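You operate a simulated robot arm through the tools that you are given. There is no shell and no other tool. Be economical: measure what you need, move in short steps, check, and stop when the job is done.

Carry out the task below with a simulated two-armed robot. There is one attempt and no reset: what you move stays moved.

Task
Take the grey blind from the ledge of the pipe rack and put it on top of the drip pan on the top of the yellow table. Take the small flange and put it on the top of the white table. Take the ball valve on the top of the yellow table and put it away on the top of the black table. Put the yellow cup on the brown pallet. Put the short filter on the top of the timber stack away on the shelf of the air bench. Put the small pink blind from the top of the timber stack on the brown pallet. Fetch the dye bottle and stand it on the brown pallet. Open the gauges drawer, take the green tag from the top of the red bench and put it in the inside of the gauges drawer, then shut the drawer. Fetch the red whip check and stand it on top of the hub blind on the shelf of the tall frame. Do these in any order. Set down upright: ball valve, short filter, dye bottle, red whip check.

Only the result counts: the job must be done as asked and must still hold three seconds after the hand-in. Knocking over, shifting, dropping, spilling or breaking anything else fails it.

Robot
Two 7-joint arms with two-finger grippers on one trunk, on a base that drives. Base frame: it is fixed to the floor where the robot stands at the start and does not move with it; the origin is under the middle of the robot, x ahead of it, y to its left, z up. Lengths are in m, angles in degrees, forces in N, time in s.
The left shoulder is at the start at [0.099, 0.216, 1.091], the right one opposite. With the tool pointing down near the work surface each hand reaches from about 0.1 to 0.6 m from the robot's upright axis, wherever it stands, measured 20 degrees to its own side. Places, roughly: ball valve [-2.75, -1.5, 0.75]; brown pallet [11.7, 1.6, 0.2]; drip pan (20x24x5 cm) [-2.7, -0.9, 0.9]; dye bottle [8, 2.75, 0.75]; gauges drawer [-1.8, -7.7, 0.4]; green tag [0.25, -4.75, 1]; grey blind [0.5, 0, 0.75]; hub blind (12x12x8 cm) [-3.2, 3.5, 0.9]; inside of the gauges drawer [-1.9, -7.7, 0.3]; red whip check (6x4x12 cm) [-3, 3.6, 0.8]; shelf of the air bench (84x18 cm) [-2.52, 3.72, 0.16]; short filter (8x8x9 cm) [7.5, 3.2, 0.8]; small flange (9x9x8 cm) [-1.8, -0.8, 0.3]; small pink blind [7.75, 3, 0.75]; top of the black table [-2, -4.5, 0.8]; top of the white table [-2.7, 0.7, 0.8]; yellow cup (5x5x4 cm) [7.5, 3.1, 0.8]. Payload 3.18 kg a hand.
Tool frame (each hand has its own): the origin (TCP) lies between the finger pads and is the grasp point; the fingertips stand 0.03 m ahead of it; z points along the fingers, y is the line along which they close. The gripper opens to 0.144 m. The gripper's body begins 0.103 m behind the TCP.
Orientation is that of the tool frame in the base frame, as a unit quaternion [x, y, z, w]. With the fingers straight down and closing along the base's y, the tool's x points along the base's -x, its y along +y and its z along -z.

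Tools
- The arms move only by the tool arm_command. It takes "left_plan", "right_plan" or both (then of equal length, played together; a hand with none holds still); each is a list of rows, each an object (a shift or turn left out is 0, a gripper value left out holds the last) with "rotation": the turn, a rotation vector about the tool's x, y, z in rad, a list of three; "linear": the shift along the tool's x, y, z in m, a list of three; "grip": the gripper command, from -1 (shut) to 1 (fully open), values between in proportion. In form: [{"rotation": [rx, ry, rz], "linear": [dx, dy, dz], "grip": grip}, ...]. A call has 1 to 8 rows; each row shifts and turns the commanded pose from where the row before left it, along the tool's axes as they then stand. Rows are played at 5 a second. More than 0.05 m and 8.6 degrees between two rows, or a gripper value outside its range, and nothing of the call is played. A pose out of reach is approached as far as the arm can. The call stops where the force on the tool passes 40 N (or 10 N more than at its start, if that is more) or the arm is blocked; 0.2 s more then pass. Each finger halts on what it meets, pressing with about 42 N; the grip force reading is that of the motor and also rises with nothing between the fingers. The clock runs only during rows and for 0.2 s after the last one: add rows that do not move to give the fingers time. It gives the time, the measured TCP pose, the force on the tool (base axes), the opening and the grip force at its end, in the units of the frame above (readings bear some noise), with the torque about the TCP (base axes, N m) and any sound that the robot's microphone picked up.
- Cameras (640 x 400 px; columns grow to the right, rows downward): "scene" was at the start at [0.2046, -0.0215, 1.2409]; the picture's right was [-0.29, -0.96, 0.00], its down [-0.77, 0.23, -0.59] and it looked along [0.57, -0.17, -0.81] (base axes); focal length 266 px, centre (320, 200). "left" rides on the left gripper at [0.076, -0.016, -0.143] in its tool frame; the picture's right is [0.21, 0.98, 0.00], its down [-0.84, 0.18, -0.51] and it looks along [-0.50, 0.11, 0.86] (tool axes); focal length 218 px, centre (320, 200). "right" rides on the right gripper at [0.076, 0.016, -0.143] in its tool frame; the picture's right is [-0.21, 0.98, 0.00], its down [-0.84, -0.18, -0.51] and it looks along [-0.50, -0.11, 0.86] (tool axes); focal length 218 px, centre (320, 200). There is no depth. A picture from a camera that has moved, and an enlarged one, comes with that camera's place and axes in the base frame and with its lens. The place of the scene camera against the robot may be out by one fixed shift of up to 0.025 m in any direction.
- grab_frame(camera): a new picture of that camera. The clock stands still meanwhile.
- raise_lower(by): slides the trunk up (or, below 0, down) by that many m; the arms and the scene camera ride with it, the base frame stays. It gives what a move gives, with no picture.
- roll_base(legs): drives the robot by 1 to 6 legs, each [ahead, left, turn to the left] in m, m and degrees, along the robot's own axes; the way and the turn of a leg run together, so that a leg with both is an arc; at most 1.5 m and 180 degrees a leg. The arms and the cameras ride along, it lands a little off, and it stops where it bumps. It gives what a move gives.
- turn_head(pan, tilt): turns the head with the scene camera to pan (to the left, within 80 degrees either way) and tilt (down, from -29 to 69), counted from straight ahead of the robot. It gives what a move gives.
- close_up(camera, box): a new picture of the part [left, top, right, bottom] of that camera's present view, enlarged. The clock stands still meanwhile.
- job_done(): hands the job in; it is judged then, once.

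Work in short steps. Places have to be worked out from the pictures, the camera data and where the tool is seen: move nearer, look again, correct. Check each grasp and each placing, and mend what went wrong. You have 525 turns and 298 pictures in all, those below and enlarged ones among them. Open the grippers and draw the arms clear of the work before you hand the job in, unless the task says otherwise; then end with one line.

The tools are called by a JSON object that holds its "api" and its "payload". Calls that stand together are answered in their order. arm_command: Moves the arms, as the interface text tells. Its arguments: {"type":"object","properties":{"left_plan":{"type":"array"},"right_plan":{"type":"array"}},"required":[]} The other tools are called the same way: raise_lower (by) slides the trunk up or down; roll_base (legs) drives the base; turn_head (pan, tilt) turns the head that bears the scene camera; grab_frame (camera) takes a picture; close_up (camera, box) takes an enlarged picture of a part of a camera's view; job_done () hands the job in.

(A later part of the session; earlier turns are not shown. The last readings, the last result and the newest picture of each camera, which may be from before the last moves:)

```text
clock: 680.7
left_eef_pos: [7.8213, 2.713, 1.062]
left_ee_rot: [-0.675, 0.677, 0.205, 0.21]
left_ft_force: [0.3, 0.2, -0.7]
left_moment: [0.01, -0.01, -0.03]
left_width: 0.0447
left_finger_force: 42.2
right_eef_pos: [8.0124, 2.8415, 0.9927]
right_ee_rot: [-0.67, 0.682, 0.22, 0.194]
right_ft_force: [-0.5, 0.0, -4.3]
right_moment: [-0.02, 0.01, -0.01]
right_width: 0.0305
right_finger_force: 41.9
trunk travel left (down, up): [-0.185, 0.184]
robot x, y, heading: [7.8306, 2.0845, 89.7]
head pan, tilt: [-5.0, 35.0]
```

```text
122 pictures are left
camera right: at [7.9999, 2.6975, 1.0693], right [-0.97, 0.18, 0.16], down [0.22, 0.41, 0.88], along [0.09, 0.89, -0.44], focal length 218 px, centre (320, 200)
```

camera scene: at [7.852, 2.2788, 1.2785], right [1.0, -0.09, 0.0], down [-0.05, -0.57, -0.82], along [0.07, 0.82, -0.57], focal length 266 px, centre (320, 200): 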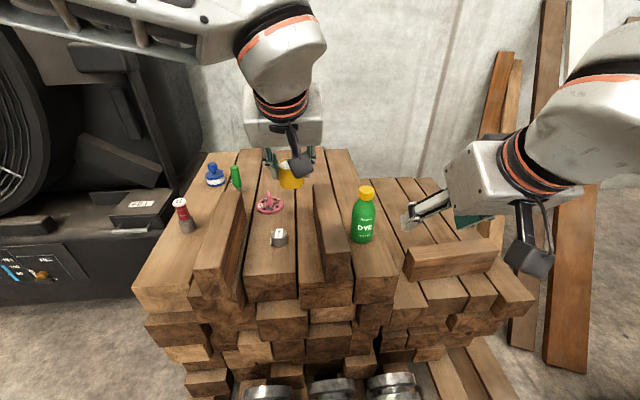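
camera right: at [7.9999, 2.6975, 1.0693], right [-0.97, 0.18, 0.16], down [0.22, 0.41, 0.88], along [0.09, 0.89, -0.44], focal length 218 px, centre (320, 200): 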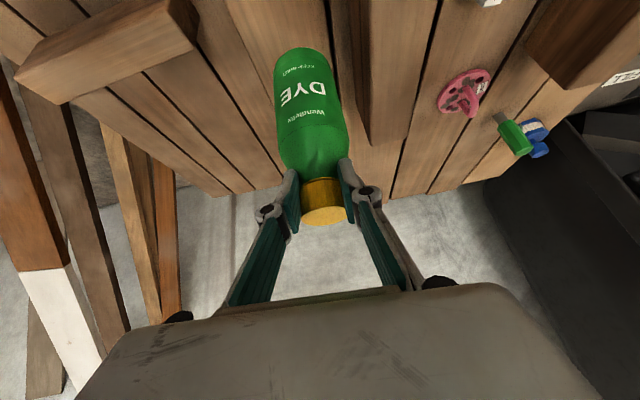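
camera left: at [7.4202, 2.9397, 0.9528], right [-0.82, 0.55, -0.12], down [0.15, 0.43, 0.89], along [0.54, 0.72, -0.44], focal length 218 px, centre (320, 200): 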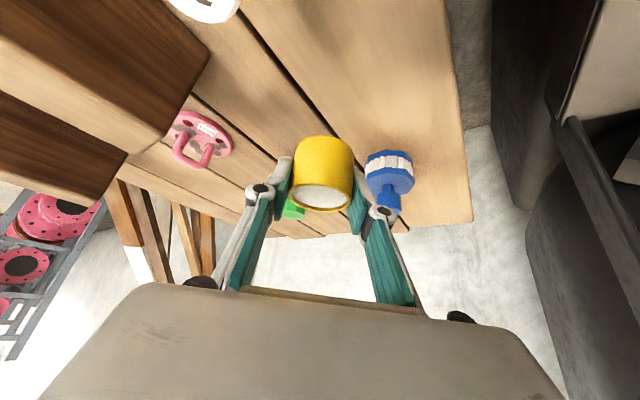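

Bottle held firmly by the neck. Raising a bit more, backing out and turning east to look for the brown pallet.

{"api": "arm_command", "payload": {"right_plan": [{"linear": [-0.0225, 0, -0.033]}, {"linear": [-0.0225, 0, -0.033]}, {"linear": [-0.0225, 0, -0.033]}]}}

{"api": "roll_base", "payload": {"legs": [[-0.9, 0, 0], [0, 0, -89.7]]}}

{"api": "turn_head", "payload": {"pan": 0, "tilt": 18}}

{"api": "grab_frame", "payload": {"camera": "scene"}}

```text
clock: 681.5
left_eef_pos: [7.8206, 2.7109, 1.0652]
left_ee_rot: [-0.675, 0.676, 0.206, 0.211]
left_ft_force: [-0.2, 0.3, -0.6]
left_moment: [0.01, -0.02, -0.02]
left_width: 0.0449
left_finger_force: 41.7
right_eef_pos: [8.0153, 2.8413, 1.1158]
right_ee_rot: [-0.67, 0.682, 0.221, 0.194]
right_ft_force: [-0.2, 0.5, -3.6]
right_moment: [-0.07, 0.02, 0.0]
right_width: 0.0306
right_finger_force: 42.1
trunk travel left (down, up): [-0.185, 0.184]
robot x, y, heading: [7.829, 2.0789, 89.8]
head pan, tilt: [-5.0, 35.0]
```

```text
clock: 690.0
left_eef_pos: [8.4573, 1.2029, 1.0635]
left_ee_rot: [-0.009, 0.956, 0.0, 0.293]
left_ft_force: [0.0, 0.1, -0.9]
left_moment: [-0.01, -0.02, 0.03]
left_width: 0.0451
left_finger_force: 42.2
right_eef_pos: [8.5905, 1.008, 1.1151]
right_ee_rot: [-0.002, 0.956, 0.022, 0.293]
right_ft_force: [-0.6, -0.7, -2.6]
right_moment: [0.0, 0.06, 0.01]
right_width: 0.0324
right_finger_force: 41.9
trunk travel left (down, up): [-0.185, 0.184]
robot x, y, heading: [7.8264, 1.1816, 1.1]
head pan, tilt: [-5.0, 35.0]
```

```text
clock: 690.8
left_eef_pos: [8.4581, 1.2024, 1.0638]
left_ee_rot: [-0.01, 0.956, 0.0, 0.294]
left_ft_force: [0.2, -0.6, -0.5]
left_moment: [0.02, -0.01, 0.01]
left_width: 0.0449
left_finger_force: 41.8
right_eef_pos: [8.5911, 1.0093, 1.1148]
right_ee_rot: [-0.001, 0.956, 0.022, 0.293]
right_ft_force: [0.3, -0.6, -3.4]
right_moment: [0.0, 0.05, 0.0]
right_width: 0.0324
right_finger_force: 42.0
trunk travel left (down, up): [-0.185, 0.184]
robot x, y, heading: [7.8304, 1.1785, 1.1]
head pan, tilt: [0.0, 18.0]
```

```text
121 pictures are left
camera scene: at [8.0472, 1.1858, 1.3054], right [0.02, -1.0, 0.0], down [-0.31, -0.01, -0.95], along [0.95, 0.02, -0.31], focal length 266 px, centre (320, 200)
```

scene: 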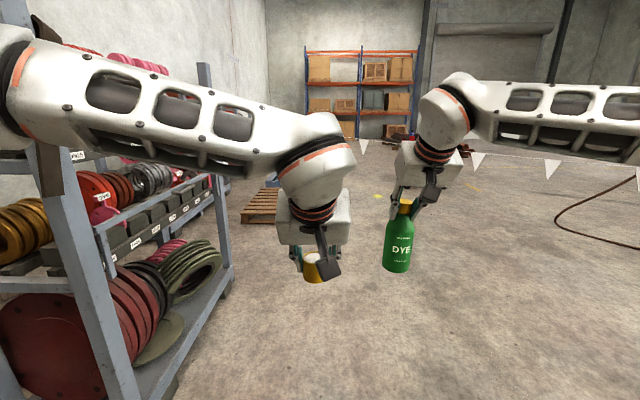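

The brown pallet is ahead near (11.5, 1.9), beyond the flange rack. I'll drive forward about 2 m and look again.

{"api": "roll_base", "payload": {"legs": [[1.2, -0.1, -1.1], [0.9, -0.1, 0]]}}

{"api": "turn_head", "payload": {"pan": 10, "tilt": 25}}

{"api": "grab_frame", "payload": {"camera": "scene"}}

```text
clock: 701.3
left_eef_pos: [10.5686, 1.0419, 1.0638]
left_ee_rot: [-0.005, 0.956, -0.001, 0.293]
left_ft_force: [-0.3, -0.3, -1.3]
left_moment: [-0.02, 0.06, 0.02]
left_width: 0.0448
left_finger_force: 42.2
right_eef_pos: [10.7008, 0.8479, 1.1142]
right_ee_rot: [0.002, 0.956, 0.021, 0.293]
right_ft_force: [-0.1, 0.4, -2.3]
right_moment: [0.0, 0.03, -0.01]
right_width: 0.0322
right_finger_force: 41.7
trunk travel left (down, up): [-0.185, 0.184]
robot x, y, heading: [9.9395, 1.0274, 0.5]
head pan, tilt: [0.0, 18.0]
```

```text
clock: 702.0
left_eef_pos: [10.5679, 1.0418, 1.0624]
left_ee_rot: [-0.005, 0.956, -0.001, 0.293]
left_ft_force: [-0.1, -0.3, -2.2]
left_moment: [0.01, 0.01, 0.01]
left_width: 0.0448
left_finger_force: 41.7
right_eef_pos: [10.6999, 0.8464, 1.1145]
right_ee_rot: [0.003, 0.956, 0.021, 0.293]
right_ft_force: [-0.4, -1.2, -3.0]
right_moment: [0.0, 0.05, -0.04]
right_width: 0.0323
right_finger_force: 42.0
trunk travel left (down, up): [-0.185, 0.184]
robot x, y, heading: [9.9391, 1.0278, 0.7]
head pan, tilt: [10.0, 25.0]
```

```text
120 pictures are left
camera scene: at [10.1548, 1.0457, 1.2942], right [0.18, -0.98, 0.0], down [-0.42, -0.08, -0.91], along [0.89, 0.17, -0.42], focal length 266 px, centre (320, 200)
```

scene: 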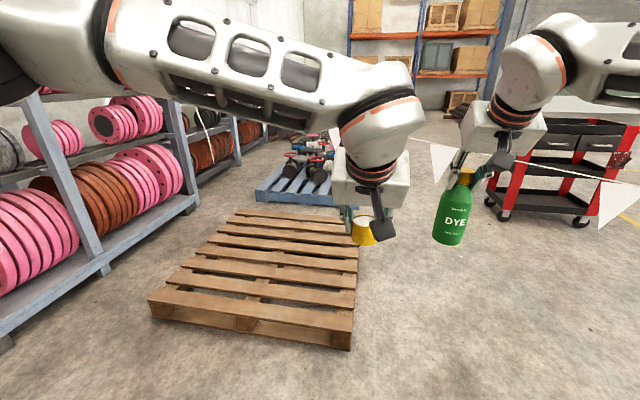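

The empty brown pallet is right ahead, spanning x 11.1-12.2 and y 1.07-2.2. I'll pull up to its west edge.

{"api": "roll_base", "payload": {"legs": [[0.7, 0.5, -0.7]]}}

{"api": "raise_lower", "payload": {"by": -0.17}}

{"api": "turn_head", "payload": {"pan": 0, "tilt": 45}}

{"api": "grab_frame", "payload": {"camera": "scene"}}

```text
clock: 706.9
left_eef_pos: [11.2769, 1.5322, 1.0639]
left_ee_rot: [0.003, 0.956, -0.003, 0.293]
left_ft_force: [0.7, -0.1, -1.3]
left_moment: [0.02, -0.03, 0.0]
left_width: 0.0447
left_finger_force: 42.1
right_eef_pos: [11.4033, 1.3341, 1.114]
right_ee_rot: [0.011, 0.955, 0.018, 0.294]
right_ft_force: [0.1, -0.4, -3.2]
right_moment: [0.0, 0.02, -0.01]
right_width: 0.0338
right_finger_force: 42.0
trunk travel left (down, up): [-0.185, 0.184]
robot x, y, heading: [10.6432, 1.53, -0.3]
head pan, tilt: [10.0, 25.0]
```

```text
clock: 708.8
left_eef_pos: [11.2754, 1.5315, 0.8953]
left_ee_rot: [0.002, 0.955, -0.005, 0.295]
left_ft_force: [0.6, 0.2, -0.7]
left_moment: [-0.01, 0.0, 0.01]
left_width: 0.0445
left_finger_force: 41.9
right_eef_pos: [11.4033, 1.3345, 0.9463]
right_ee_rot: [0.011, 0.955, 0.018, 0.295]
right_ft_force: [-1.2, 0.2, -3.3]
right_moment: [0.02, 0.02, 0.01]
right_width: 0.0334
right_finger_force: 41.9
trunk travel left (down, up): [-0.015, 0.354]
robot x, y, heading: [10.6462, 1.5298, -0.4]
head pan, tilt: [10.0, 25.0]
```

```text
clock: 709.7
left_eef_pos: [11.2763, 1.5313, 0.8941]
left_ee_rot: [0.003, 0.956, -0.004, 0.293]
left_ft_force: [0.1, 0.7, -0.5]
left_moment: [0.0, -0.01, -0.01]
left_width: 0.0446
left_finger_force: 41.8
right_eef_pos: [11.4034, 1.3348, 0.9437]
right_ee_rot: [0.012, 0.956, 0.018, 0.294]
right_ft_force: [0.0, 0.0, -2.7]
right_moment: [-0.02, 0.01, 0.02]
right_width: 0.0337
right_finger_force: 41.8
trunk travel left (down, up): [-0.015, 0.354]
robot x, y, heading: [10.6454, 1.5308, -0.3]
head pan, tilt: [0.0, 45.0]
```

```text
119 pictures are left
camera scene: at [11.024, 1.5252, 1.0516], right [-0.01, -1.0, 0.0], down [-0.71, 0.01, -0.71], along [0.71, -0.01, -0.71], focal length 266 px, centre (320, 200)
```

scene: 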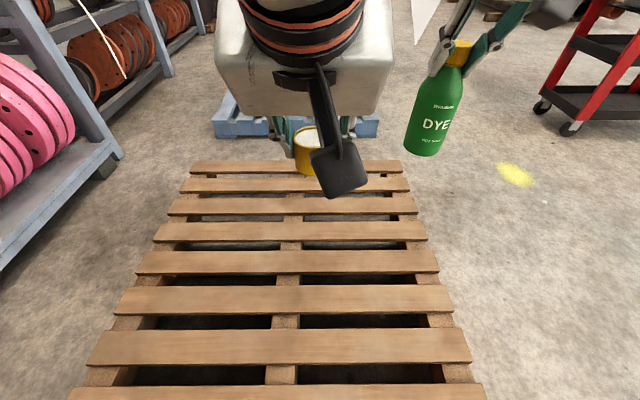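

Slats are about 10 cm wide; the one centred at x about 11.44 suits. I'll lower the right hand with the bottle toward (11.44, 1.31).

{"api": "arm_command", "payload": {"right_plan": [{"linear": [0.0245, -0.002, 0.041]}, {"linear": [0.0245, -0.002, 0.041]}, {"linear": [0.0245, -0.002, 0.041]}, {"linear": [0.0245, -0.002, 0.041]}, {"linear": [0.0245, -0.002, 0.041]}, {"linear": [0.0245, -0.002, 0.041]}, {"linear": [0.0245, -0.002, 0.041]}, {"linear": [0.0245, -0.002, 0.041]}]}}

{"api": "grab_frame", "payload": {"camera": "scene"}}

```text
clock: 711.5
left_eef_pos: [11.2764, 1.5313, 0.8926]
left_ee_rot: [0.004, 0.956, -0.004, 0.293]
left_ft_force: [0.3, -0.2, -0.8]
left_moment: [0.03, 0.01, -0.04]
left_width: 0.0448
left_finger_force: 41.4
right_eef_pos: [11.4259, 1.3332, 0.5616]
right_ee_rot: [0.011, 0.956, 0.018, 0.293]
right_ft_force: [0.5, -0.6, -2.9]
right_moment: [0.02, 0.03, 0.0]
right_width: 0.0336
right_finger_force: 41.9
trunk travel left (down, up): [-0.015, 0.354]
robot x, y, heading: [10.6426, 1.5305, -0.5]
head pan, tilt: [0.0, 45.0]
```

```text
118 pictures are left
camera scene: at [11.0248, 1.525, 1.0511], right [-0.01, -1.0, 0.0], down [-0.71, 0.01, -0.71], along [0.71, -0.01, -0.71], focal length 266 px, centre (320, 200)
```

scene: 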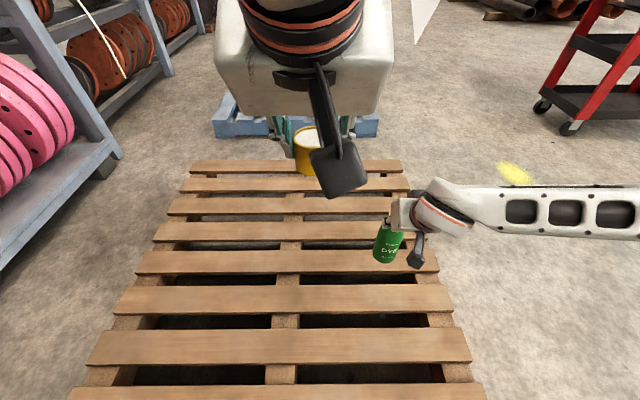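

{"api": "arm_command", "payload": {"right_plan": [{"linear": [0.0245, 0, 0.041]}, {"linear": [0.0245, 0, 0.041]}, {"linear": [0.0245, 0, 0.041]}, {"linear": [0.0245, 0, 0.041]}, {"linear": [0.009, 0, 0.017]}, {}]}}

{"api": "close_up", "payload": {"camera": "scene", "box": [340, 200, 500, 330]}}

{"api": "grab_frame", "payload": {"camera": "right"}}

```text
clock: 712.9
left_eef_pos: [11.2756, 1.5313, 0.8927]
left_ee_rot: [0.003, 0.956, -0.004, 0.292]
left_ft_force: [-0.9, 0.1, -0.6]
left_moment: [-0.03, -0.02, -0.01]
left_width: 0.0446
left_finger_force: 42.0
right_eef_pos: [11.4403, 1.3427, 0.352]
right_ee_rot: [0.012, 0.956, 0.018, 0.294]
right_ft_force: [-0.6, 0.1, -2.9]
right_moment: [-0.01, 0.03, 0.0]
right_width: 0.0336
right_finger_force: 42.1
trunk travel left (down, up): [-0.015, 0.354]
robot x, y, heading: [10.6439, 1.5266, -0.4]
head pan, tilt: [0.0, 45.0]
```

```text
3.08 times, centred on (420, 265) of scene
camera zoom: at [11.0239, 1.5252, 1.0517], right [-0.01, -1.0, 0.0], down [-0.71, 0.01, -0.71], along [0.71, -0.01, -0.71], focal length 820 px, centre (12, 0)
```

zoom: 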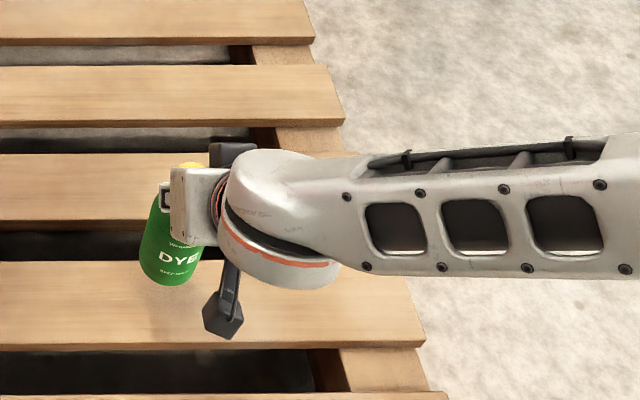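

```text
116 pictures are left
camera right: at [11.298, 1.3573, 0.4285], right [0.18, 0.97, 0.16], down [0.41, -0.22, 0.89], along [0.89, -0.1, -0.44], focal length 218 px, centre (320, 200)
```

right: 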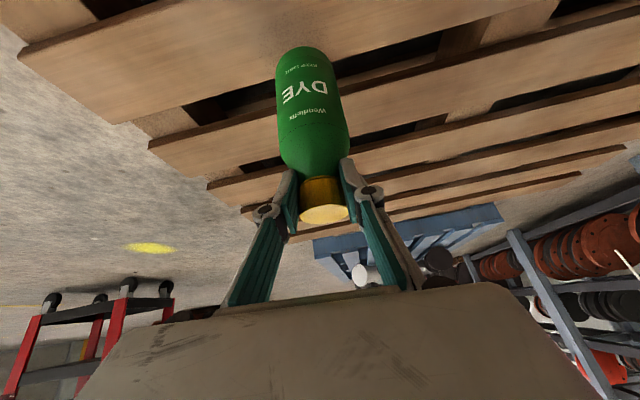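

The bottle hangs over the middle of the slat (far edge x about 11.49). Lowering to contact.

{"api": "arm_command", "payload": {"right_plan": [{"linear": [0.0112, 0, 0.0165]}, {"linear": [0.0056, 0, 0.0083]}, {"linear": [0.0028, 0, 0.0041]}, {"linear": [0.0028, 0, 0.0041]}, {"linear": [0.0028, 0, 0.0041]}, {"linear": [0.0023, 0, 0.0033]}]}}

```text
clock: 714.3
left_eef_pos: [11.2753, 1.5306, 0.8957]
left_ee_rot: [0.003, 0.956, -0.004, 0.295]
left_ft_force: [0.6, -0.3, -1.5]
left_moment: [-0.02, 0.0, 0.0]
left_width: 0.0445
left_finger_force: 42.0
right_eef_pos: [11.441, 1.3469, 0.3059]
right_ee_rot: [0.011, 0.955, 0.018, 0.296]
right_ft_force: [-1.9, 0.8, 11.8]
right_moment: [-0.3, 0.16, -0.03]
right_width: 0.0337
right_finger_force: 42.1
trunk travel left (down, up): [-0.015, 0.354]
robot x, y, heading: [10.6484, 1.5268, -0.3]
head pan, tilt: [0.0, 45.0]
```

{"api": "arm_command", "payload": {"right_plan": [{"linear": [-0.0011, 0, -0.0017]}, {}, {"grip": -0.45}, {}, {}]}}

{"api": "grab_frame", "payload": {"camera": "right"}}

```text
clock: 715.5
left_eef_pos: [11.2764, 1.5302, 0.8945]
left_ee_rot: [0.003, 0.956, -0.004, 0.294]
left_ft_force: [0.1, -0.5, -1.8]
left_moment: [0.03, -0.03, -0.02]
left_width: 0.0448
left_finger_force: 42.0
right_eef_pos: [11.4391, 1.3439, 0.3033]
right_ee_rot: [0.012, 0.956, 0.017, 0.294]
right_ft_force: [-0.1, 1.3, 0.0]
right_moment: [0.0, 0.03, 0.01]
right_width: 0.0397
right_finger_force: 0.5
trunk travel left (down, up): [-0.015, 0.354]
robot x, y, heading: [10.6448, 1.5302, -0.3]
head pan, tilt: [0.0, 45.0]
```

```text
115 pictures are left
camera right: at [11.2963, 1.3592, 0.381], right [0.18, 0.97, 0.16], down [0.41, -0.22, 0.88], along [0.89, -0.1, -0.44], focal length 218 px, centre (320, 200)
```

right: 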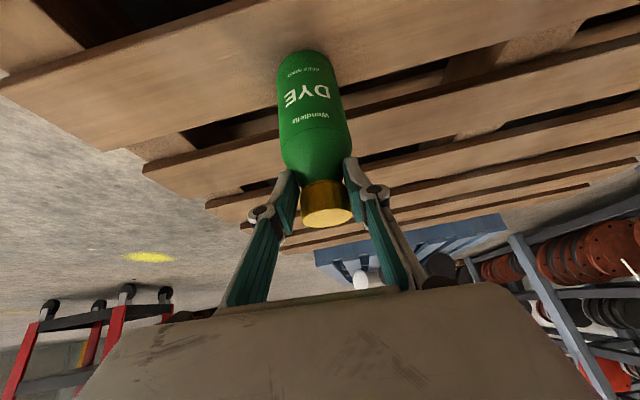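

Bottle stands on the slat. Opening wide and withdrawing.

{"api": "arm_command", "payload": {"right_plan": [{"grip": 0.0}, {}, {"linear": [0, 0, -0.03]}, {"linear": [0, 0, -0.05]}, {"linear": [0, 0, -0.05]}, {"linear": [0, 0, -0.05]}, {"linear": [-0.02, 0, -0.04]}, {"linear": [-0.02, 0, -0.04]}]}}

{"api": "grab_frame", "payload": {"camera": "scene"}}

```text
clock: 717.3
left_eef_pos: [11.2748, 1.5327, 0.8954]
left_ee_rot: [0.003, 0.956, -0.004, 0.294]
left_ft_force: [0.2, -0.2, -1.1]
left_moment: [0.01, -0.04, -0.03]
left_width: 0.0449
left_finger_force: 41.7
right_eef_pos: [11.3929, 1.3414, 0.457]
right_ee_rot: [0.011, 0.955, 0.018, 0.296]
right_ft_force: [-0.3, 0.0, 0.3]
right_moment: [-0.04, 0.04, -0.05]
right_width: 0.0721
right_finger_force: 0.1
right hand out of reach, approached as far as the arm can: row 4, 5, 6
trunk travel left (down, up): [-0.015, 0.354]
robot x, y, heading: [10.6477, 1.5268, -0.4]
head pan, tilt: [0.0, 45.0]
```

```text
114 pictures are left
camera scene: at [11.0228, 1.5253, 1.0523], right [-0.01, -1.0, 0.0], down [-0.71, 0.01, -0.71], along [0.71, -0.01, -0.71], focal length 266 px, centre (320, 200)
```

scene: 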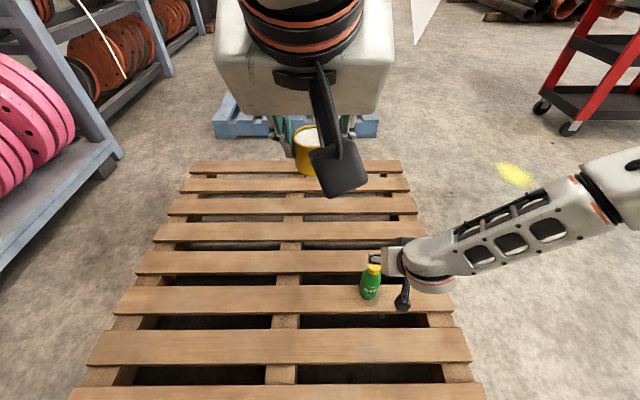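

Bottle is standing upright. Raising the right hand clear.

{"api": "arm_command", "payload": {"right_plan": [{"linear": [-0.027, -0.01, -0.04]}, {"linear": [-0.027, -0.01, -0.04]}, {"linear": [-0.027, -0.01, -0.04]}, {"linear": [-0.027, -0.01, -0.04]}, {"linear": [-0.027, -0.01, -0.04]}, {"linear": [-0.027, -0.01, -0.04]}, {"linear": [-0.027, -0.01, -0.04]}, {}]}}

{"api": "arm_command", "payload": {"left_plan": [{"linear": [0.018, 0.02, 0.041]}, {"linear": [0.018, 0.02, 0.041]}, {"linear": [0.018, 0.02, 0.041]}, {"linear": [0.018, 0.02, 0.041]}, {"linear": [0.018, 0.02, 0.041]}, {"linear": [0.018, 0.02, 0.041]}, {"linear": [0.018, 0.02, 0.041]}, {"linear": [0.018, 0.02, 0.041]}]}}

{"api": "grab_frame", "payload": {"camera": "scene"}}

```text
clock: 719.1
left_eef_pos: [11.2757, 1.5318, 0.8933]
left_ee_rot: [0.003, 0.956, -0.004, 0.293]
left_ft_force: [-0.3, 0.3, -1.1]
left_moment: [-0.02, 0.03, 0.04]
left_width: 0.0448
left_finger_force: 42.4
right_eef_pos: [11.387, 1.2553, 0.7893]
right_ee_rot: [0.011, 0.956, 0.019, 0.293]
right_ft_force: [0.5, 1.0, -1.0]
right_moment: [0.01, 0.01, -0.01]
right_width: 0.072
right_finger_force: 0.0
trunk travel left (down, up): [-0.015, 0.354]
robot x, y, heading: [10.6474, 1.5259, -0.2]
head pan, tilt: [0.0, 45.0]
```

```text
clock: 720.9
left_eef_pos: [11.3429, 1.6909, 0.5398]
left_ee_rot: [0.003, 0.956, -0.003, 0.293]
left_ft_force: [-0.1, -0.1, -1.5]
left_moment: [-0.01, 0.03, -0.01]
left_width: 0.0446
left_finger_force: 42.0
right_eef_pos: [11.3875, 1.2559, 0.788]
right_ee_rot: [0.011, 0.956, 0.018, 0.293]
right_ft_force: [0.2, 0.1, 0.0]
right_moment: [0.01, 0.01, 0.02]
right_width: 0.072
right_finger_force: 0.1
trunk travel left (down, up): [-0.015, 0.354]
robot x, y, heading: [10.6427, 1.531, -0.2]
head pan, tilt: [0.0, 45.0]
```

```text
113 pictures are left
camera scene: at [11.0243, 1.5255, 1.0513], right [-0.01, -1.0, 0.0], down [-0.71, 0.01, -0.71], along [0.71, -0.01, -0.71], focal length 266 px, centre (320, 200)
```

scene: 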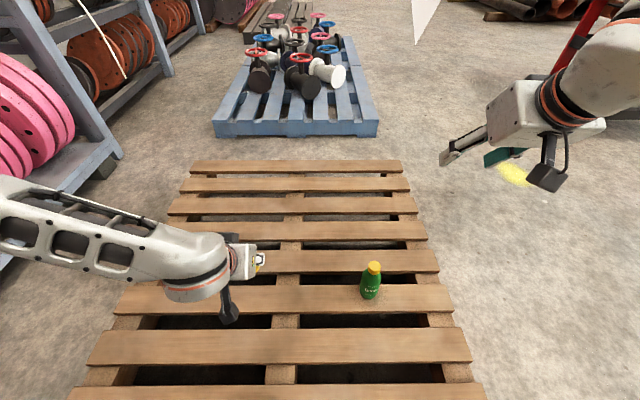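

Bottle is fine. Now lowering the cup onto the same slat at y about 1.69.

{"api": "arm_command", "payload": {"left_plan": [{"linear": [0.0138, 0, 0.0405]}, {"linear": [0.0138, 0, 0.0405]}, {"linear": [0.0138, 0, 0.0405]}, {"linear": [0.0138, 0, 0.0405]}, {"linear": [0.0138, 0, 0.0405]}, {"linear": [0.0138, 0, 0.0405]}, {"linear": [0.0138, 0, 0.0405]}, {"linear": [0.0138, 0, 0.035]}]}}

{"api": "grab_frame", "payload": {"camera": "left"}}

```text
clock: 722.7
left_eef_pos: [11.3761, 1.6856, 0.3889]
left_ee_rot: [0.003, 0.958, 0.0, 0.287]
left_ft_force: [0.2, -0.5, -0.5]
left_moment: [0.02, -0.07, -0.03]
left_width: 0.0446
left_finger_force: 42.0
left hand out of reach, approached as far as the arm can: row 4, 5, 6, 7, 8
right_eef_pos: [11.3874, 1.2563, 0.7889]
right_ee_rot: [0.012, 0.956, 0.017, 0.293]
right_ft_force: [0.0, -0.9, -0.6]
right_moment: [0.01, 0.01, 0.03]
right_width: 0.0719
right_finger_force: 0.1
trunk travel left (down, up): [-0.015, 0.354]
robot x, y, heading: [10.6429, 1.526, -0.4]
head pan, tilt: [0.0, 45.0]
```

```text
112 pictures are left
camera left: at [11.233, 1.6701, 0.4669], right [-0.17, 0.98, -0.11], down [0.43, 0.18, 0.89], along [0.89, 0.1, -0.45], focal length 218 px, centre (320, 200)
```

left: 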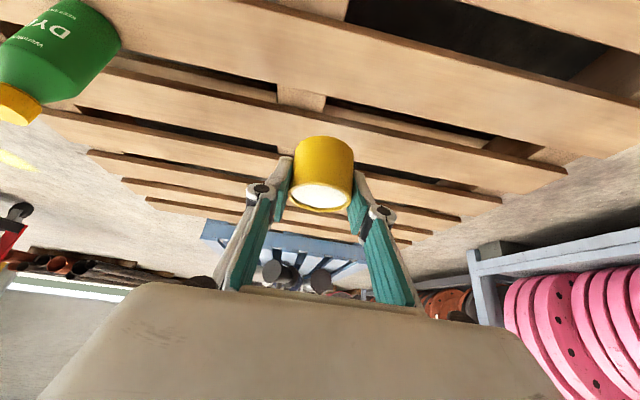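

Out of reach that low and close. I'll aim for the next slat (x about 11.59), moving forward first and then down.

{"api": "arm_command", "payload": {"left_plan": [{"linear": [-0.037, 0, 0.0253]}, {"linear": [-0.037, 0, 0.0253]}, {"linear": [-0.037, 0, 0.0253]}, {"linear": [-0.037, 0, 0.0253]}, {}]}}

```text
clock: 723.9
left_eef_pos: [11.5519, 1.6819, 0.3906]
left_ee_rot: [0.004, 0.956, -0.005, 0.293]
left_ft_force: [0.1, 0.2, -0.7]
left_moment: [-0.02, 0.02, -0.05]
left_width: 0.0447
left_finger_force: 42.3
right_eef_pos: [11.3878, 1.256, 0.7892]
right_ee_rot: [0.012, 0.956, 0.018, 0.293]
right_ft_force: [0.2, 0.4, -0.5]
right_moment: [-0.03, -0.01, -0.02]
right_width: 0.0719
right_finger_force: 0.1
trunk travel left (down, up): [-0.015, 0.354]
robot x, y, heading: [10.6459, 1.532, -0.6]
head pan, tilt: [0.0, 45.0]
```

{"api": "arm_command", "payload": {"left_plan": [{"linear": [0.016, 0, 0.0425]}, {"linear": [0.016, 0, 0.0425]}, {"linear": [0.016, 0, 0.0425]}, {"linear": [0.012, 0, 0.025]}, {}]}}

{"api": "grab_frame", "payload": {"camera": "left"}}

{"api": "grab_frame", "payload": {"camera": "scene"}}

```text
clock: 725.1
left_eef_pos: [11.5461, 1.6749, 0.3103]
left_ee_rot: [0.002, 0.956, -0.004, 0.293]
left_ft_force: [0.1, -0.2, -0.5]
left_moment: [0.01, 0.04, 0.0]
left_width: 0.0446
left_finger_force: 41.8
left hand out of reach, approached as far as the arm can: row 2, 3, 4
right_eef_pos: [11.3868, 1.2559, 0.7908]
right_ee_rot: [0.011, 0.956, 0.019, 0.293]
right_ft_force: [-0.3, 0.6, 0.0]
right_moment: [-0.03, -0.02, -0.01]
right_width: 0.0718
right_finger_force: 0.1
trunk travel left (down, up): [-0.015, 0.354]
robot x, y, heading: [10.6443, 1.5317, -0.3]
head pan, tilt: [0.0, 45.0]
```

```text
111 pictures are left
camera left: at [11.4021, 1.6612, 0.3858], right [-0.16, 0.98, -0.12], down [0.41, 0.18, 0.89], along [0.9, 0.1, -0.44], focal length 218 px, centre (320, 200)
```

left: 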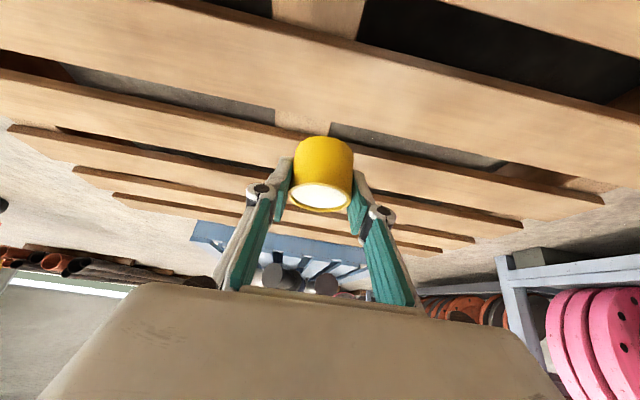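

```text
110 pictures are left
camera scene: at [11.0239, 1.5252, 1.0516], right [-0.01, -1.0, 0.0], down [-0.71, 0.01, -0.71], along [0.71, -0.01, -0.71], focal length 266 px, centre (320, 200)
```

scene: 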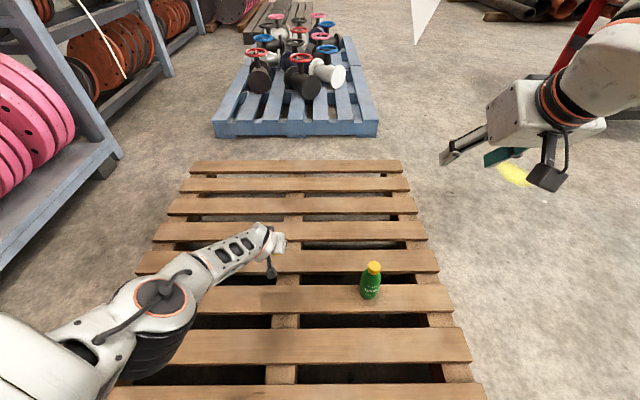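

{"api": "arm_command", "payload": {"left_plan": [{"linear": [0, 0.04, 0]}, {"linear": [0, 0.04, 0]}, {"linear": [0.016, 0, 0.0425]}, {"linear": [0.016, 0, 0.0425]}, {}]}}

```text
clock: 726.3
left_eef_pos: [11.5297, 1.7635, 0.2695]
left_ee_rot: [0.004, 0.956, -0.004, 0.294]
left_ft_force: [-0.1, -0.7, -1.6]
left_moment: [0.01, 0.05, -0.01]
left_width: 0.0448
left_finger_force: 41.9
left hand out of reach, approached as far as the arm can: row 3, 4
right_eef_pos: [11.388, 1.2557, 0.79]
right_ee_rot: [0.013, 0.956, 0.017, 0.294]
right_ft_force: [-0.6, 0.0, 0.3]
right_moment: [-0.02, -0.03, -0.01]
right_width: 0.0721
right_finger_force: 0.0
trunk travel left (down, up): [-0.015, 0.354]
robot x, y, heading: [10.6434, 1.5264, -0.1]
head pan, tilt: [0.0, 45.0]
```

Moving further to its own side helps. Another 8 cm left, then down.

{"api": "arm_command", "payload": {"left_plan": [{"linear": [-0.01, 0.045, 0]}, {"linear": [-0.01, 0.045, 0]}, {"linear": [0.014, 0, 0.0425]}, {"linear": [0.014, 0, 0.04]}, {}]}}

{"api": "grab_frame", "payload": {"camera": "left"}}

```text
clock: 727.5
left_eef_pos: [11.5285, 1.8334, 0.2631]
left_ee_rot: [0.003, 0.956, -0.004, 0.293]
left_ft_force: [0.5, -0.2, -1.1]
left_moment: [-0.01, 0.02, -0.02]
left_width: 0.0445
left_finger_force: 41.9
left hand out of reach, approached as far as the arm can: row 1, 2, 3, 4
right_eef_pos: [11.3872, 1.2562, 0.7904]
right_ee_rot: [0.012, 0.956, 0.017, 0.294]
right_ft_force: [-0.4, 0.3, -0.6]
right_moment: [-0.01, 0.06, -0.02]
right_width: 0.0717
right_finger_force: 0.0
trunk travel left (down, up): [-0.015, 0.354]
robot x, y, heading: [10.645, 1.5297, -0.6]
head pan, tilt: [0.0, 45.0]
```

```text
109 pictures are left
camera left: at [11.383, 1.8199, 0.3395], right [-0.16, 0.98, -0.12], down [0.41, 0.18, 0.89], along [0.9, 0.1, -0.44], focal length 218 px, centre (320, 200)
```

left: 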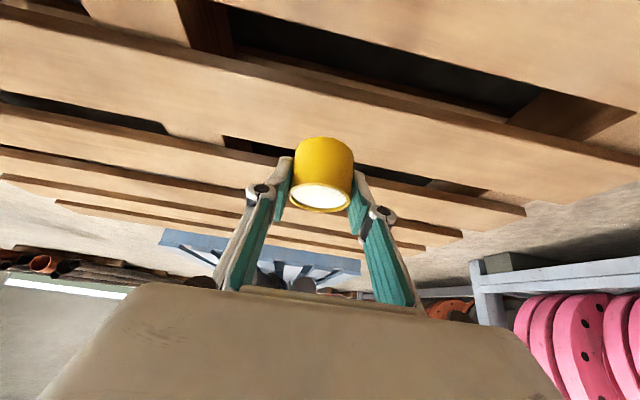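

I'll bring the hand nearer vertical, which keeps the wrist higher, and try again.

{"api": "arm_command", "payload": {"left_plan": [{"rotation": [0, 0.15, 0]}, {"rotation": [0, 0.15, 0]}, {"linear": [0.006, 0, 0.042]}, {"linear": [0.006, 0, 0.03]}, {}]}}

```text
clock: 728.7
left_eef_pos: [11.4992, 1.8263, 0.2754]
left_ee_rot: [0.004, 0.985, -0.003, 0.174]
left_ft_force: [-0.3, 0.3, -1.0]
left_moment: [-0.03, 0.04, -0.01]
left_width: 0.0447
left_finger_force: 41.7
left hand out of reach, approached as far as the arm can: row 1, 2, 3, 4
right_eef_pos: [11.3878, 1.2563, 0.7896]
right_ee_rot: [0.011, 0.956, 0.018, 0.294]
right_ft_force: [0.5, 0.0, 0.0]
right_moment: [0.0, 0.02, -0.01]
right_width: 0.0723
right_finger_force: 0.0
trunk travel left (down, up): [-0.015, 0.354]
robot x, y, heading: [10.6442, 1.5283, -0.4]
head pan, tilt: [0.0, 45.0]
```

It's now limited by arm extension: the nearer slat (x about 11.29) is better once low. I'll draw the hand back toward it while restoring the pitch.

{"api": "arm_command", "payload": {"left_plan": [{"rotation": [0, -0.05, 0], "linear": [0.038, 0, 0.0]}, {"rotation": [0, -0.05, 0], "linear": [0.038, 0, 0.0]}, {"rotation": [0, -0.05, 0], "linear": [0.036, 0, -0.005]}, {"rotation": [0, -0.05, 0], "linear": [0.034, 0, -0.005]}, {"rotation": [0, -0.06, 0], "linear": [0.032, 0, -0.005]}, {}]}}

{"api": "grab_frame", "payload": {"camera": "left"}}

```text
clock: 730.1
left_eef_pos: [11.3938, 1.8302, 0.2343]
left_ee_rot: [0.004, 0.969, -0.004, 0.246]
left_ft_force: [0.5, 0.0, -1.1]
left_moment: [-0.05, 0.0, -0.02]
left_width: 0.0447
left_finger_force: 42.5
left hand out of reach, approached as far as the arm can: row 4, 5
right_eef_pos: [11.388, 1.2569, 0.7898]
right_ee_rot: [0.012, 0.956, 0.017, 0.293]
right_ft_force: [0.1, -0.1, 0.4]
right_moment: [0.0, 0.01, 0.02]
right_width: 0.0722
right_finger_force: 0.1
trunk travel left (down, up): [-0.015, 0.354]
robot x, y, heading: [10.6434, 1.5283, -0.4]
head pan, tilt: [0.0, 45.0]
```

```text
108 pictures are left
camera left: at [11.2572, 1.8155, 0.3247], right [-0.18, 0.98, -0.1], down [0.5, 0.18, 0.85], along [0.85, 0.1, -0.52], focal length 218 px, centre (320, 200)
```

left: 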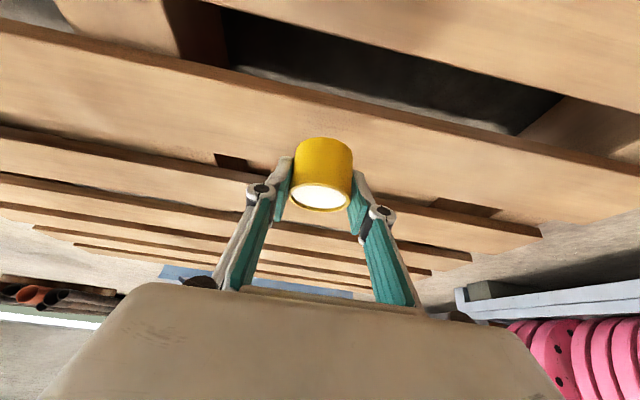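

{"api": "arm_command", "payload": {"left_plan": [{"linear": [0.038, 0, -0.003]}, {"linear": [0.038, 0, -0.003]}, {"linear": [0.038, 0, 0.0]}, {}]}}

```text
clock: 731.1
left_eef_pos: [11.3838, 1.83, 0.2294]
left_ee_rot: [0.003, 0.97, -0.003, 0.245]
left_ft_force: [0.7, 0.4, -1.3]
left_moment: [0.02, -0.01, -0.01]
left_width: 0.0445
left_finger_force: 42.1
left hand out of reach, approached as far as the arm can: row 1, 2, 3
right_eef_pos: [11.3876, 1.2555, 0.7887]
right_ee_rot: [0.011, 0.956, 0.018, 0.293]
right_ft_force: [0.0, 0.5, 0.4]
right_moment: [-0.01, -0.03, 0.0]
right_width: 0.0721
right_finger_force: 0.0
trunk travel left (down, up): [-0.015, 0.354]
robot x, y, heading: [10.6458, 1.5257, -0.3]
head pan, tilt: [0.0, 45.0]
```

{"api": "arm_command", "payload": {"left_plan": [{"rotation": [0, 0.15, 0], "linear": [0, 0, 0.01]}, {"rotation": [0, 0.15, 0], "linear": [0, 0, 0.01]}, {"linear": [-0.02, 0, 0.04]}, {"linear": [-0.02, 0, 0.02]}, {}]}}

{"api": "raise_lower", "payload": {"by": -0.015}}

{"api": "grab_frame", "payload": {"camera": "scene"}}

```text
clock: 732.3
left_eef_pos: [11.4037, 1.8289, 0.1933]
left_ee_rot: [0.004, 0.995, -0.003, 0.098]
left_ft_force: [0.7, 0.4, -1.5]
left_moment: [0.01, 0.01, 0.02]
left_width: 0.0445
left_finger_force: 42.3
left hand out of reach, approached as far as the arm can: row 3, 4
right_eef_pos: [11.3878, 1.2562, 0.7897]
right_ee_rot: [0.013, 0.956, 0.017, 0.293]
right_ft_force: [-0.2, -0.2, -0.6]
right_moment: [0.01, 0.02, 0.0]
right_width: 0.0721
right_finger_force: 0.1
trunk travel left (down, up): [-0.015, 0.354]
robot x, y, heading: [10.6456, 1.5253, -0.4]
head pan, tilt: [0.0, 45.0]
```

```text
clock: 732.9
left_eef_pos: [11.4024, 1.8315, 0.1822]
left_ee_rot: [0.004, 0.995, -0.003, 0.099]
left_ft_force: [-2.2, 1.1, 18.4]
left_moment: [0.05, -0.14, 0.05]
left_width: 0.0443
left_finger_force: 41.7
right_eef_pos: [11.3884, 1.2578, 0.7769]
right_ee_rot: [0.013, 0.955, 0.018, 0.295]
right_ft_force: [-0.6, 0.2, 0.1]
right_moment: [0.01, 0.03, 0.03]
right_width: 0.0719
right_finger_force: 0.1
trunk travel left (down, up): [0.0, 0.369]
robot x, y, heading: [10.6428, 1.5276, -0.7]
head pan, tilt: [0.0, 45.0]
```

```text
107 pictures are left
camera scene: at [11.0323, 1.5248, 1.0342], right [-0.01, -1.0, 0.0], down [-0.71, 0.01, -0.71], along [0.71, -0.01, -0.71], focal length 266 px, centre (320, 200)
```

scene: 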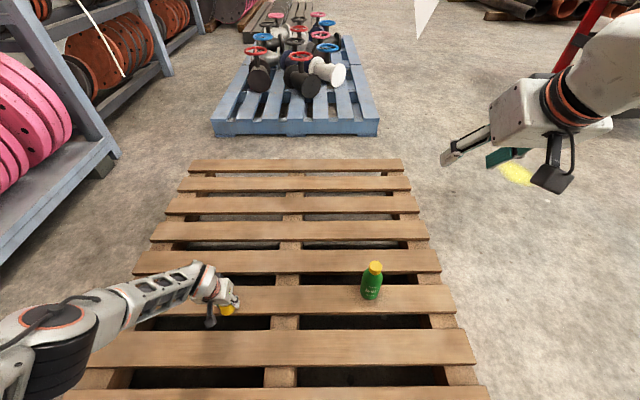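

Near-vertical works: the cup touches the deck, but right at the slat's near edge. I'll lift slightly, shift 5 cm forward and set it down again.

{"api": "arm_command", "payload": {"left_plan": [{"linear": [-0.005, 0, -0.025]}, {"linear": [-0.025, 0, 0]}, {"linear": [-0.025, 0, 0]}, {}]}}

{"api": "grab_frame", "payload": {"camera": "left"}}

```text
clock: 733.9
left_eef_pos: [11.4439, 1.8285, 0.2227]
left_ee_rot: [0.004, 0.995, -0.004, 0.098]
left_ft_force: [-0.2, -0.7, -2.1]
left_moment: [0.0, 0.0, 0.01]
left_width: 0.0443
left_finger_force: 41.8
left hand out of reach, approached as far as the arm can: row 3
right_eef_pos: [11.3912, 1.2577, 0.7754]
right_ee_rot: [0.011, 0.956, 0.018, 0.294]
right_ft_force: [-0.2, 0.2, -0.1]
right_moment: [0.03, -0.02, 0.0]
right_width: 0.072
right_finger_force: 0.1
trunk travel left (down, up): [0.0, 0.369]
robot x, y, heading: [10.642, 1.531, -0.3]
head pan, tilt: [0.0, 45.0]
```

```text
106 pictures are left
camera left: at [11.3394, 1.8142, 0.3493], right [-0.2, 0.98, -0.05], down [0.73, 0.18, 0.66], along [0.66, 0.1, -0.75], focal length 218 px, centre (320, 200)
```

left: 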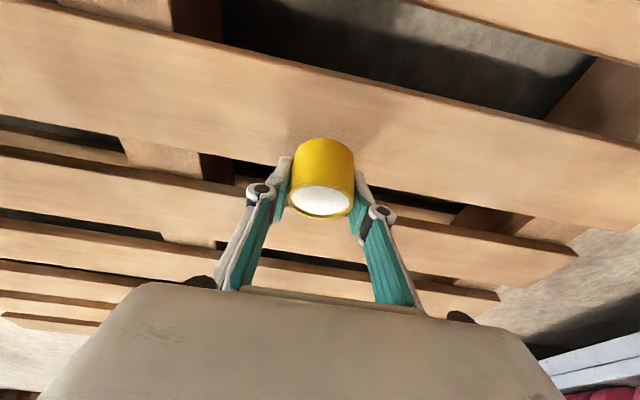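

The cup is now over the middle of the slat. Lowering straight down.

{"api": "arm_command", "payload": {"left_plan": [{"linear": [0.003, 0, 0.015]}, {"linear": [0.002, 0, 0.01]}, {"linear": [0.002, 0, 0.008]}, {}]}}

```text
clock: 734.9
left_eef_pos: [11.4408, 1.8315, 0.2191]
left_ee_rot: [0.004, 0.995, -0.004, 0.1]
left_ft_force: [-0.1, -0.2, -1.8]
left_moment: [-0.03, -0.03, -0.03]
left_width: 0.0445
left_finger_force: 42.3
left hand out of reach, approached as far as the arm can: row 1, 2, 3
right_eef_pos: [11.3897, 1.2578, 0.7765]
right_ee_rot: [0.012, 0.956, 0.018, 0.294]
right_ft_force: [-0.6, 0.3, -0.3]
right_moment: [0.0, 0.01, 0.01]
right_width: 0.0721
right_finger_force: 0.0
trunk travel left (down, up): [0.0, 0.369]
robot x, y, heading: [10.6481, 1.5247, -0.3]
head pan, tilt: [0.0, 45.0]
```

Extension-limited; I'll roll the base forward 6 cm and then bring the hand back and down.

{"api": "roll_base", "payload": {"legs": [[0.06, 0, 0]]}}

{"api": "arm_command", "payload": {"left_plan": [{"linear": [0.03, 0, -0.004]}, {"linear": [0.03, 0, 0.0]}, {"linear": [0.004, 0, 0.015]}, {"linear": [0.002, 0, 0.01]}, {"linear": [0.001, 0, 0.005]}, {}]}}

{"api": "grab_frame", "payload": {"camera": "left"}}

```text
clock: 735.9
left_eef_pos: [11.5002, 1.8317, 0.2186]
left_ee_rot: [0.004, 0.995, -0.003, 0.098]
left_ft_force: [-0.5, 0.0, -0.3]
left_moment: [-0.01, 0.01, -0.01]
left_width: 0.0443
left_finger_force: 42.0
right_eef_pos: [11.4499, 1.2575, 0.7743]
right_ee_rot: [0.012, 0.956, 0.018, 0.293]
right_ft_force: [0.5, 0.0, -0.9]
right_moment: [-0.02, 0.02, -0.01]
right_width: 0.0723
right_finger_force: 0.1
trunk travel left (down, up): [0.0, 0.369]
robot x, y, heading: [10.7083, 1.5284, -0.3]
head pan, tilt: [0.0, 45.0]
```

```text
clock: 737.3
left_eef_pos: [11.441, 1.8306, 0.1825]
left_ee_rot: [0.004, 0.995, -0.003, 0.1]
left_ft_force: [-1.7, 1.1, 9.0]
left_moment: [0.04, -0.07, 0.0]
left_width: 0.0443
left_finger_force: 41.8
right_eef_pos: [11.4499, 1.2581, 0.7774]
right_ee_rot: [0.012, 0.955, 0.018, 0.295]
right_ft_force: [0.3, 0.3, 0.4]
right_moment: [0.01, 0.01, 0.01]
right_width: 0.0722
right_finger_force: 0.1
trunk travel left (down, up): [0.0, 0.369]
robot x, y, heading: [10.7027, 1.5229, -0.4]
head pan, tilt: [0.0, 45.0]
```

```text
105 pictures are left
camera left: at [11.3367, 1.8159, 0.3081], right [-0.2, 0.98, -0.05], down [0.73, 0.18, 0.66], along [0.66, 0.1, -0.75], focal length 218 px, centre (320, 200)
```

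left: 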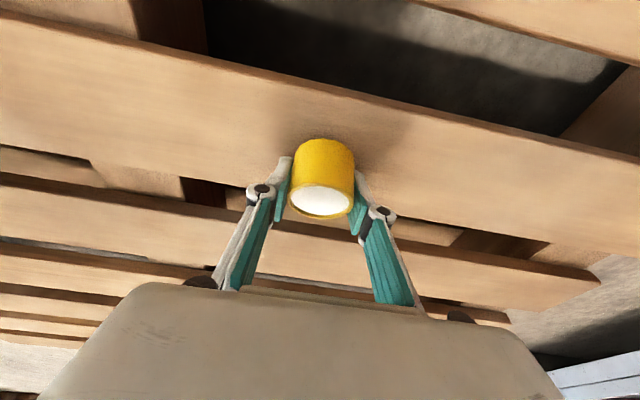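

Touching mid-slat but tilted with the hand. I'll pitch the hand back forward as far as it allows, then release.

{"api": "arm_command", "payload": {"left_plan": [{"rotation": [0, -0.1, 0], "linear": [0.004, 0, -0.004]}, {"rotation": [0, -0.1, 0], "linear": [0.004, 0, -0.002]}, {"rotation": [0, -0.1, 0], "linear": [0.003, 0, 0]}, {}]}}

```text
clock: 738.3
left_eef_pos: [11.4294, 1.8305, 0.1848]
left_ee_rot: [0.004, 0.975, -0.004, 0.222]
left_ft_force: [0.2, 1.1, -1.9]
left_moment: [0.02, -0.01, -0.02]
left_width: 0.0442
left_finger_force: 42.0
left hand out of reach, approached as far as the arm can: row 3
right_eef_pos: [11.4494, 1.2568, 0.775]
right_ee_rot: [0.012, 0.956, 0.017, 0.294]
right_ft_force: [0.2, -0.5, 0.7]
right_moment: [-0.04, 0.0, -0.02]
right_width: 0.0722
right_finger_force: 0.0
trunk travel left (down, up): [0.0, 0.369]
robot x, y, heading: [10.7039, 1.5246, -0.3]
head pan, tilt: [0.0, 45.0]
```

Only about 9° of tilt left and just above the deck. Releasing.

{"api": "arm_command", "payload": {"left_plan": [{"linear": [0.001, 0, 0.002]}, {"grip": -0.2}, {}, {}]}}

{"api": "grab_frame", "payload": {"camera": "left"}}

```text
clock: 739.3
left_eef_pos: [11.4279, 1.8308, 0.1816]
left_ee_rot: [0.003, 0.975, -0.003, 0.222]
left_ft_force: [-0.8, -0.1, 3.5]
left_moment: [0.11, 0.02, 0.05]
left_width: 0.0575
left_finger_force: 0.1
right_eef_pos: [11.4501, 1.2571, 0.776]
right_ee_rot: [0.012, 0.956, 0.019, 0.294]
right_ft_force: [-0.7, 0.4, -0.5]
right_moment: [0.0, 0.02, -0.02]
right_width: 0.0718
right_finger_force: 0.1
trunk travel left (down, up): [0.0, 0.369]
robot x, y, heading: [10.7063, 1.5278, -0.4]
head pan, tilt: [0.0, 45.0]
```

```text
104 pictures are left
camera left: at [11.2963, 1.8165, 0.2785], right [-0.18, 0.98, -0.1], down [0.54, 0.18, 0.82], along [0.82, 0.1, -0.56], focal length 218 px, centre (320, 200)
```

left: 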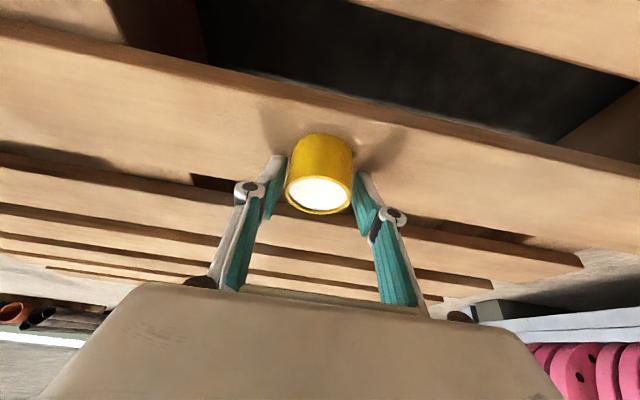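

The cup stands on the slat. Withdrawing the left hand.

{"api": "arm_command", "payload": {"left_plan": [{"grip": 0.0}, {"linear": [0, 0, -0.03]}, {"linear": [-0.02, 0, -0.045]}, {"linear": [-0.02, 0, -0.045]}, {"linear": [-0.02, 0, -0.045]}, {"linear": [-0.02, 0, -0.045]}, {"linear": [-0.02, 0, -0.045]}, {"linear": [-0.02, 0, -0.045]}]}}

{"api": "arm_command", "payload": {"left_plan": [{"linear": [-0.02, 0, -0.045]}, {"linear": [-0.02, 0, -0.045]}, {"linear": [-0.02, 0, -0.045]}, {"linear": [-0.02, 0, -0.045]}, {"linear": [-0.02, 0, -0.045]}, {"linear": [-0.02, 0, -0.045]}]}}

{"api": "grab_frame", "payload": {"camera": "scene"}}

```text
clock: 741.1
left_eef_pos: [11.4063, 1.83, 0.5038]
left_ee_rot: [0.004, 0.975, -0.003, 0.222]
left_ft_force: [-0.3, -0.9, -0.2]
left_moment: [-0.03, -0.02, -0.01]
left_width: 0.0723
left_finger_force: 0.0
right_eef_pos: [11.4491, 1.2568, 0.7764]
right_ee_rot: [0.013, 0.955, 0.017, 0.294]
right_ft_force: [0.6, -0.7, 0.0]
right_moment: [-0.03, 0.01, -0.01]
right_width: 0.0719
right_finger_force: 0.0
trunk travel left (down, up): [0.0, 0.369]
robot x, y, heading: [10.7068, 1.5246, -0.3]
head pan, tilt: [0.0, 45.0]
```

```text
clock: 742.5
left_eef_pos: [11.3965, 1.8332, 0.7981]
left_ee_rot: [0.004, 0.975, -0.004, 0.223]
left_ft_force: [-0.2, -0.7, 0.1]
left_moment: [0.0, 0.01, -0.01]
left_width: 0.072
left_finger_force: 0.0
right_eef_pos: [11.4492, 1.2573, 0.7756]
right_ee_rot: [0.011, 0.955, 0.018, 0.295]
right_ft_force: [-1.3, 0.0, 0.5]
right_moment: [-0.02, 0.02, -0.02]
right_width: 0.0721
right_finger_force: 0.0
trunk travel left (down, up): [0.0, 0.369]
robot x, y, heading: [10.7031, 1.5275, -0.3]
head pan, tilt: [0.0, 45.0]
```

```text
103 pictures are left
camera scene: at [11.0931, 1.5244, 1.0339], right [-0.01, -1.0, 0.0], down [-0.71, 0.01, -0.71], along [0.71, -0.01, -0.71], focal length 266 px, centre (320, 200)
```

scene: 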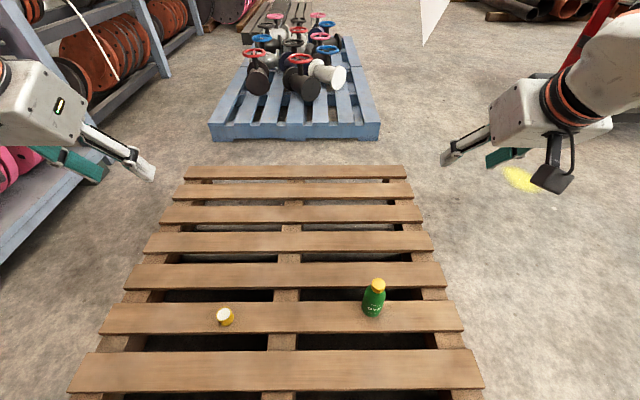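

Bottle and cup are both on the pallet. Now back to the stack for the pink blind.

{"api": "raise_lower", "payload": {"by": 0.185}}

{"api": "roll_base", "payload": {"legs": [[-0.8, -0.25, 0], [-1.2, -0.25, 0], [-1.15, 0, 0], [0, 0, 90]]}}

{"api": "turn_head", "payload": {"pan": 0, "tilt": 35}}

{"api": "grab_frame", "payload": {"camera": "scene"}}

```text
clock: 744.5
left_eef_pos: [11.3985, 1.8349, 0.9808]
left_ee_rot: [0.004, 0.975, -0.004, 0.221]
left_ft_force: [-0.4, 0.4, -1.1]
left_moment: [0.02, 0.0, -0.01]
left_width: 0.072
left_finger_force: 0.1
right_eef_pos: [11.4501, 1.2569, 0.9581]
right_ee_rot: [0.013, 0.956, 0.017, 0.293]
right_ft_force: [-0.2, 0.3, 0.0]
right_moment: [0.0, -0.01, 0.02]
right_width: 0.0722
right_finger_force: 0.1
trunk travel left (down, up): [-0.185, 0.184]
robot x, y, heading: [10.7067, 1.5274, -0.4]
head pan, tilt: [0.0, 45.0]
```

```text
clock: 764.4
left_eef_pos: [7.1458, 1.7245, 0.9843]
left_ee_rot: [0.714, -0.664, -0.161, -0.153]
left_ft_force: [-0.4, -0.2, 0.2]
left_moment: [-0.04, -0.02, 0.01]
left_width: 0.0721
left_finger_force: 0.1
right_eef_pos: [7.7193, 1.8232, 0.96]
right_ee_rot: [0.694, -0.657, -0.228, -0.187]
right_ft_force: [0.8, -0.1, 0.3]
right_moment: [0.03, 0.02, 0.03]
right_width: 0.0718
right_finger_force: 0.1
trunk travel left (down, up): [-0.185, 0.184]
robot x, y, heading: [7.5127, 1.0617, 94.3]
head pan, tilt: [0.0, 45.0]
```

```text
clock: 765.1
left_eef_pos: [7.1476, 1.7239, 0.9839]
left_ee_rot: [0.715, -0.663, -0.162, -0.153]
left_ft_force: [0.3, -0.1, 0.3]
left_moment: [-0.04, -0.02, 0.02]
left_width: 0.0721
left_finger_force: 0.0
right_eef_pos: [7.7201, 1.8226, 0.9608]
right_ee_rot: [0.694, -0.657, -0.228, -0.186]
right_ft_force: [0.2, -0.4, 0.4]
right_moment: [-0.02, -0.02, 0.05]
right_width: 0.0716
right_finger_force: 0.1
trunk travel left (down, up): [-0.185, 0.184]
robot x, y, heading: [7.5114, 1.0605, 94.0]
head pan, tilt: [0.0, 35.0]
```

```text
102 pictures are left
camera scene: at [7.5107, 1.256, 1.2784], right [1.0, 0.07, 0.0], down [0.04, -0.57, -0.82], along [-0.06, 0.82, -0.57], focal length 266 px, centre (320, 200)
```

scene: 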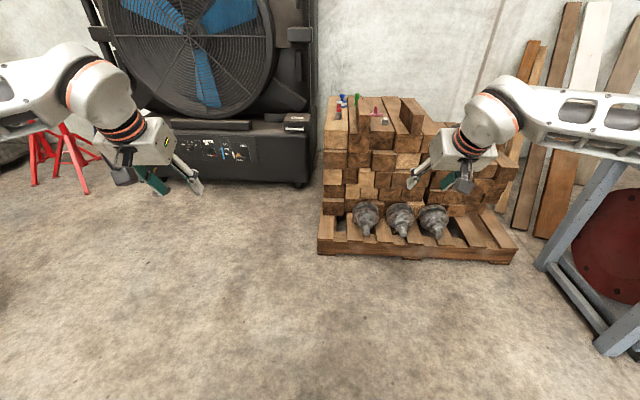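

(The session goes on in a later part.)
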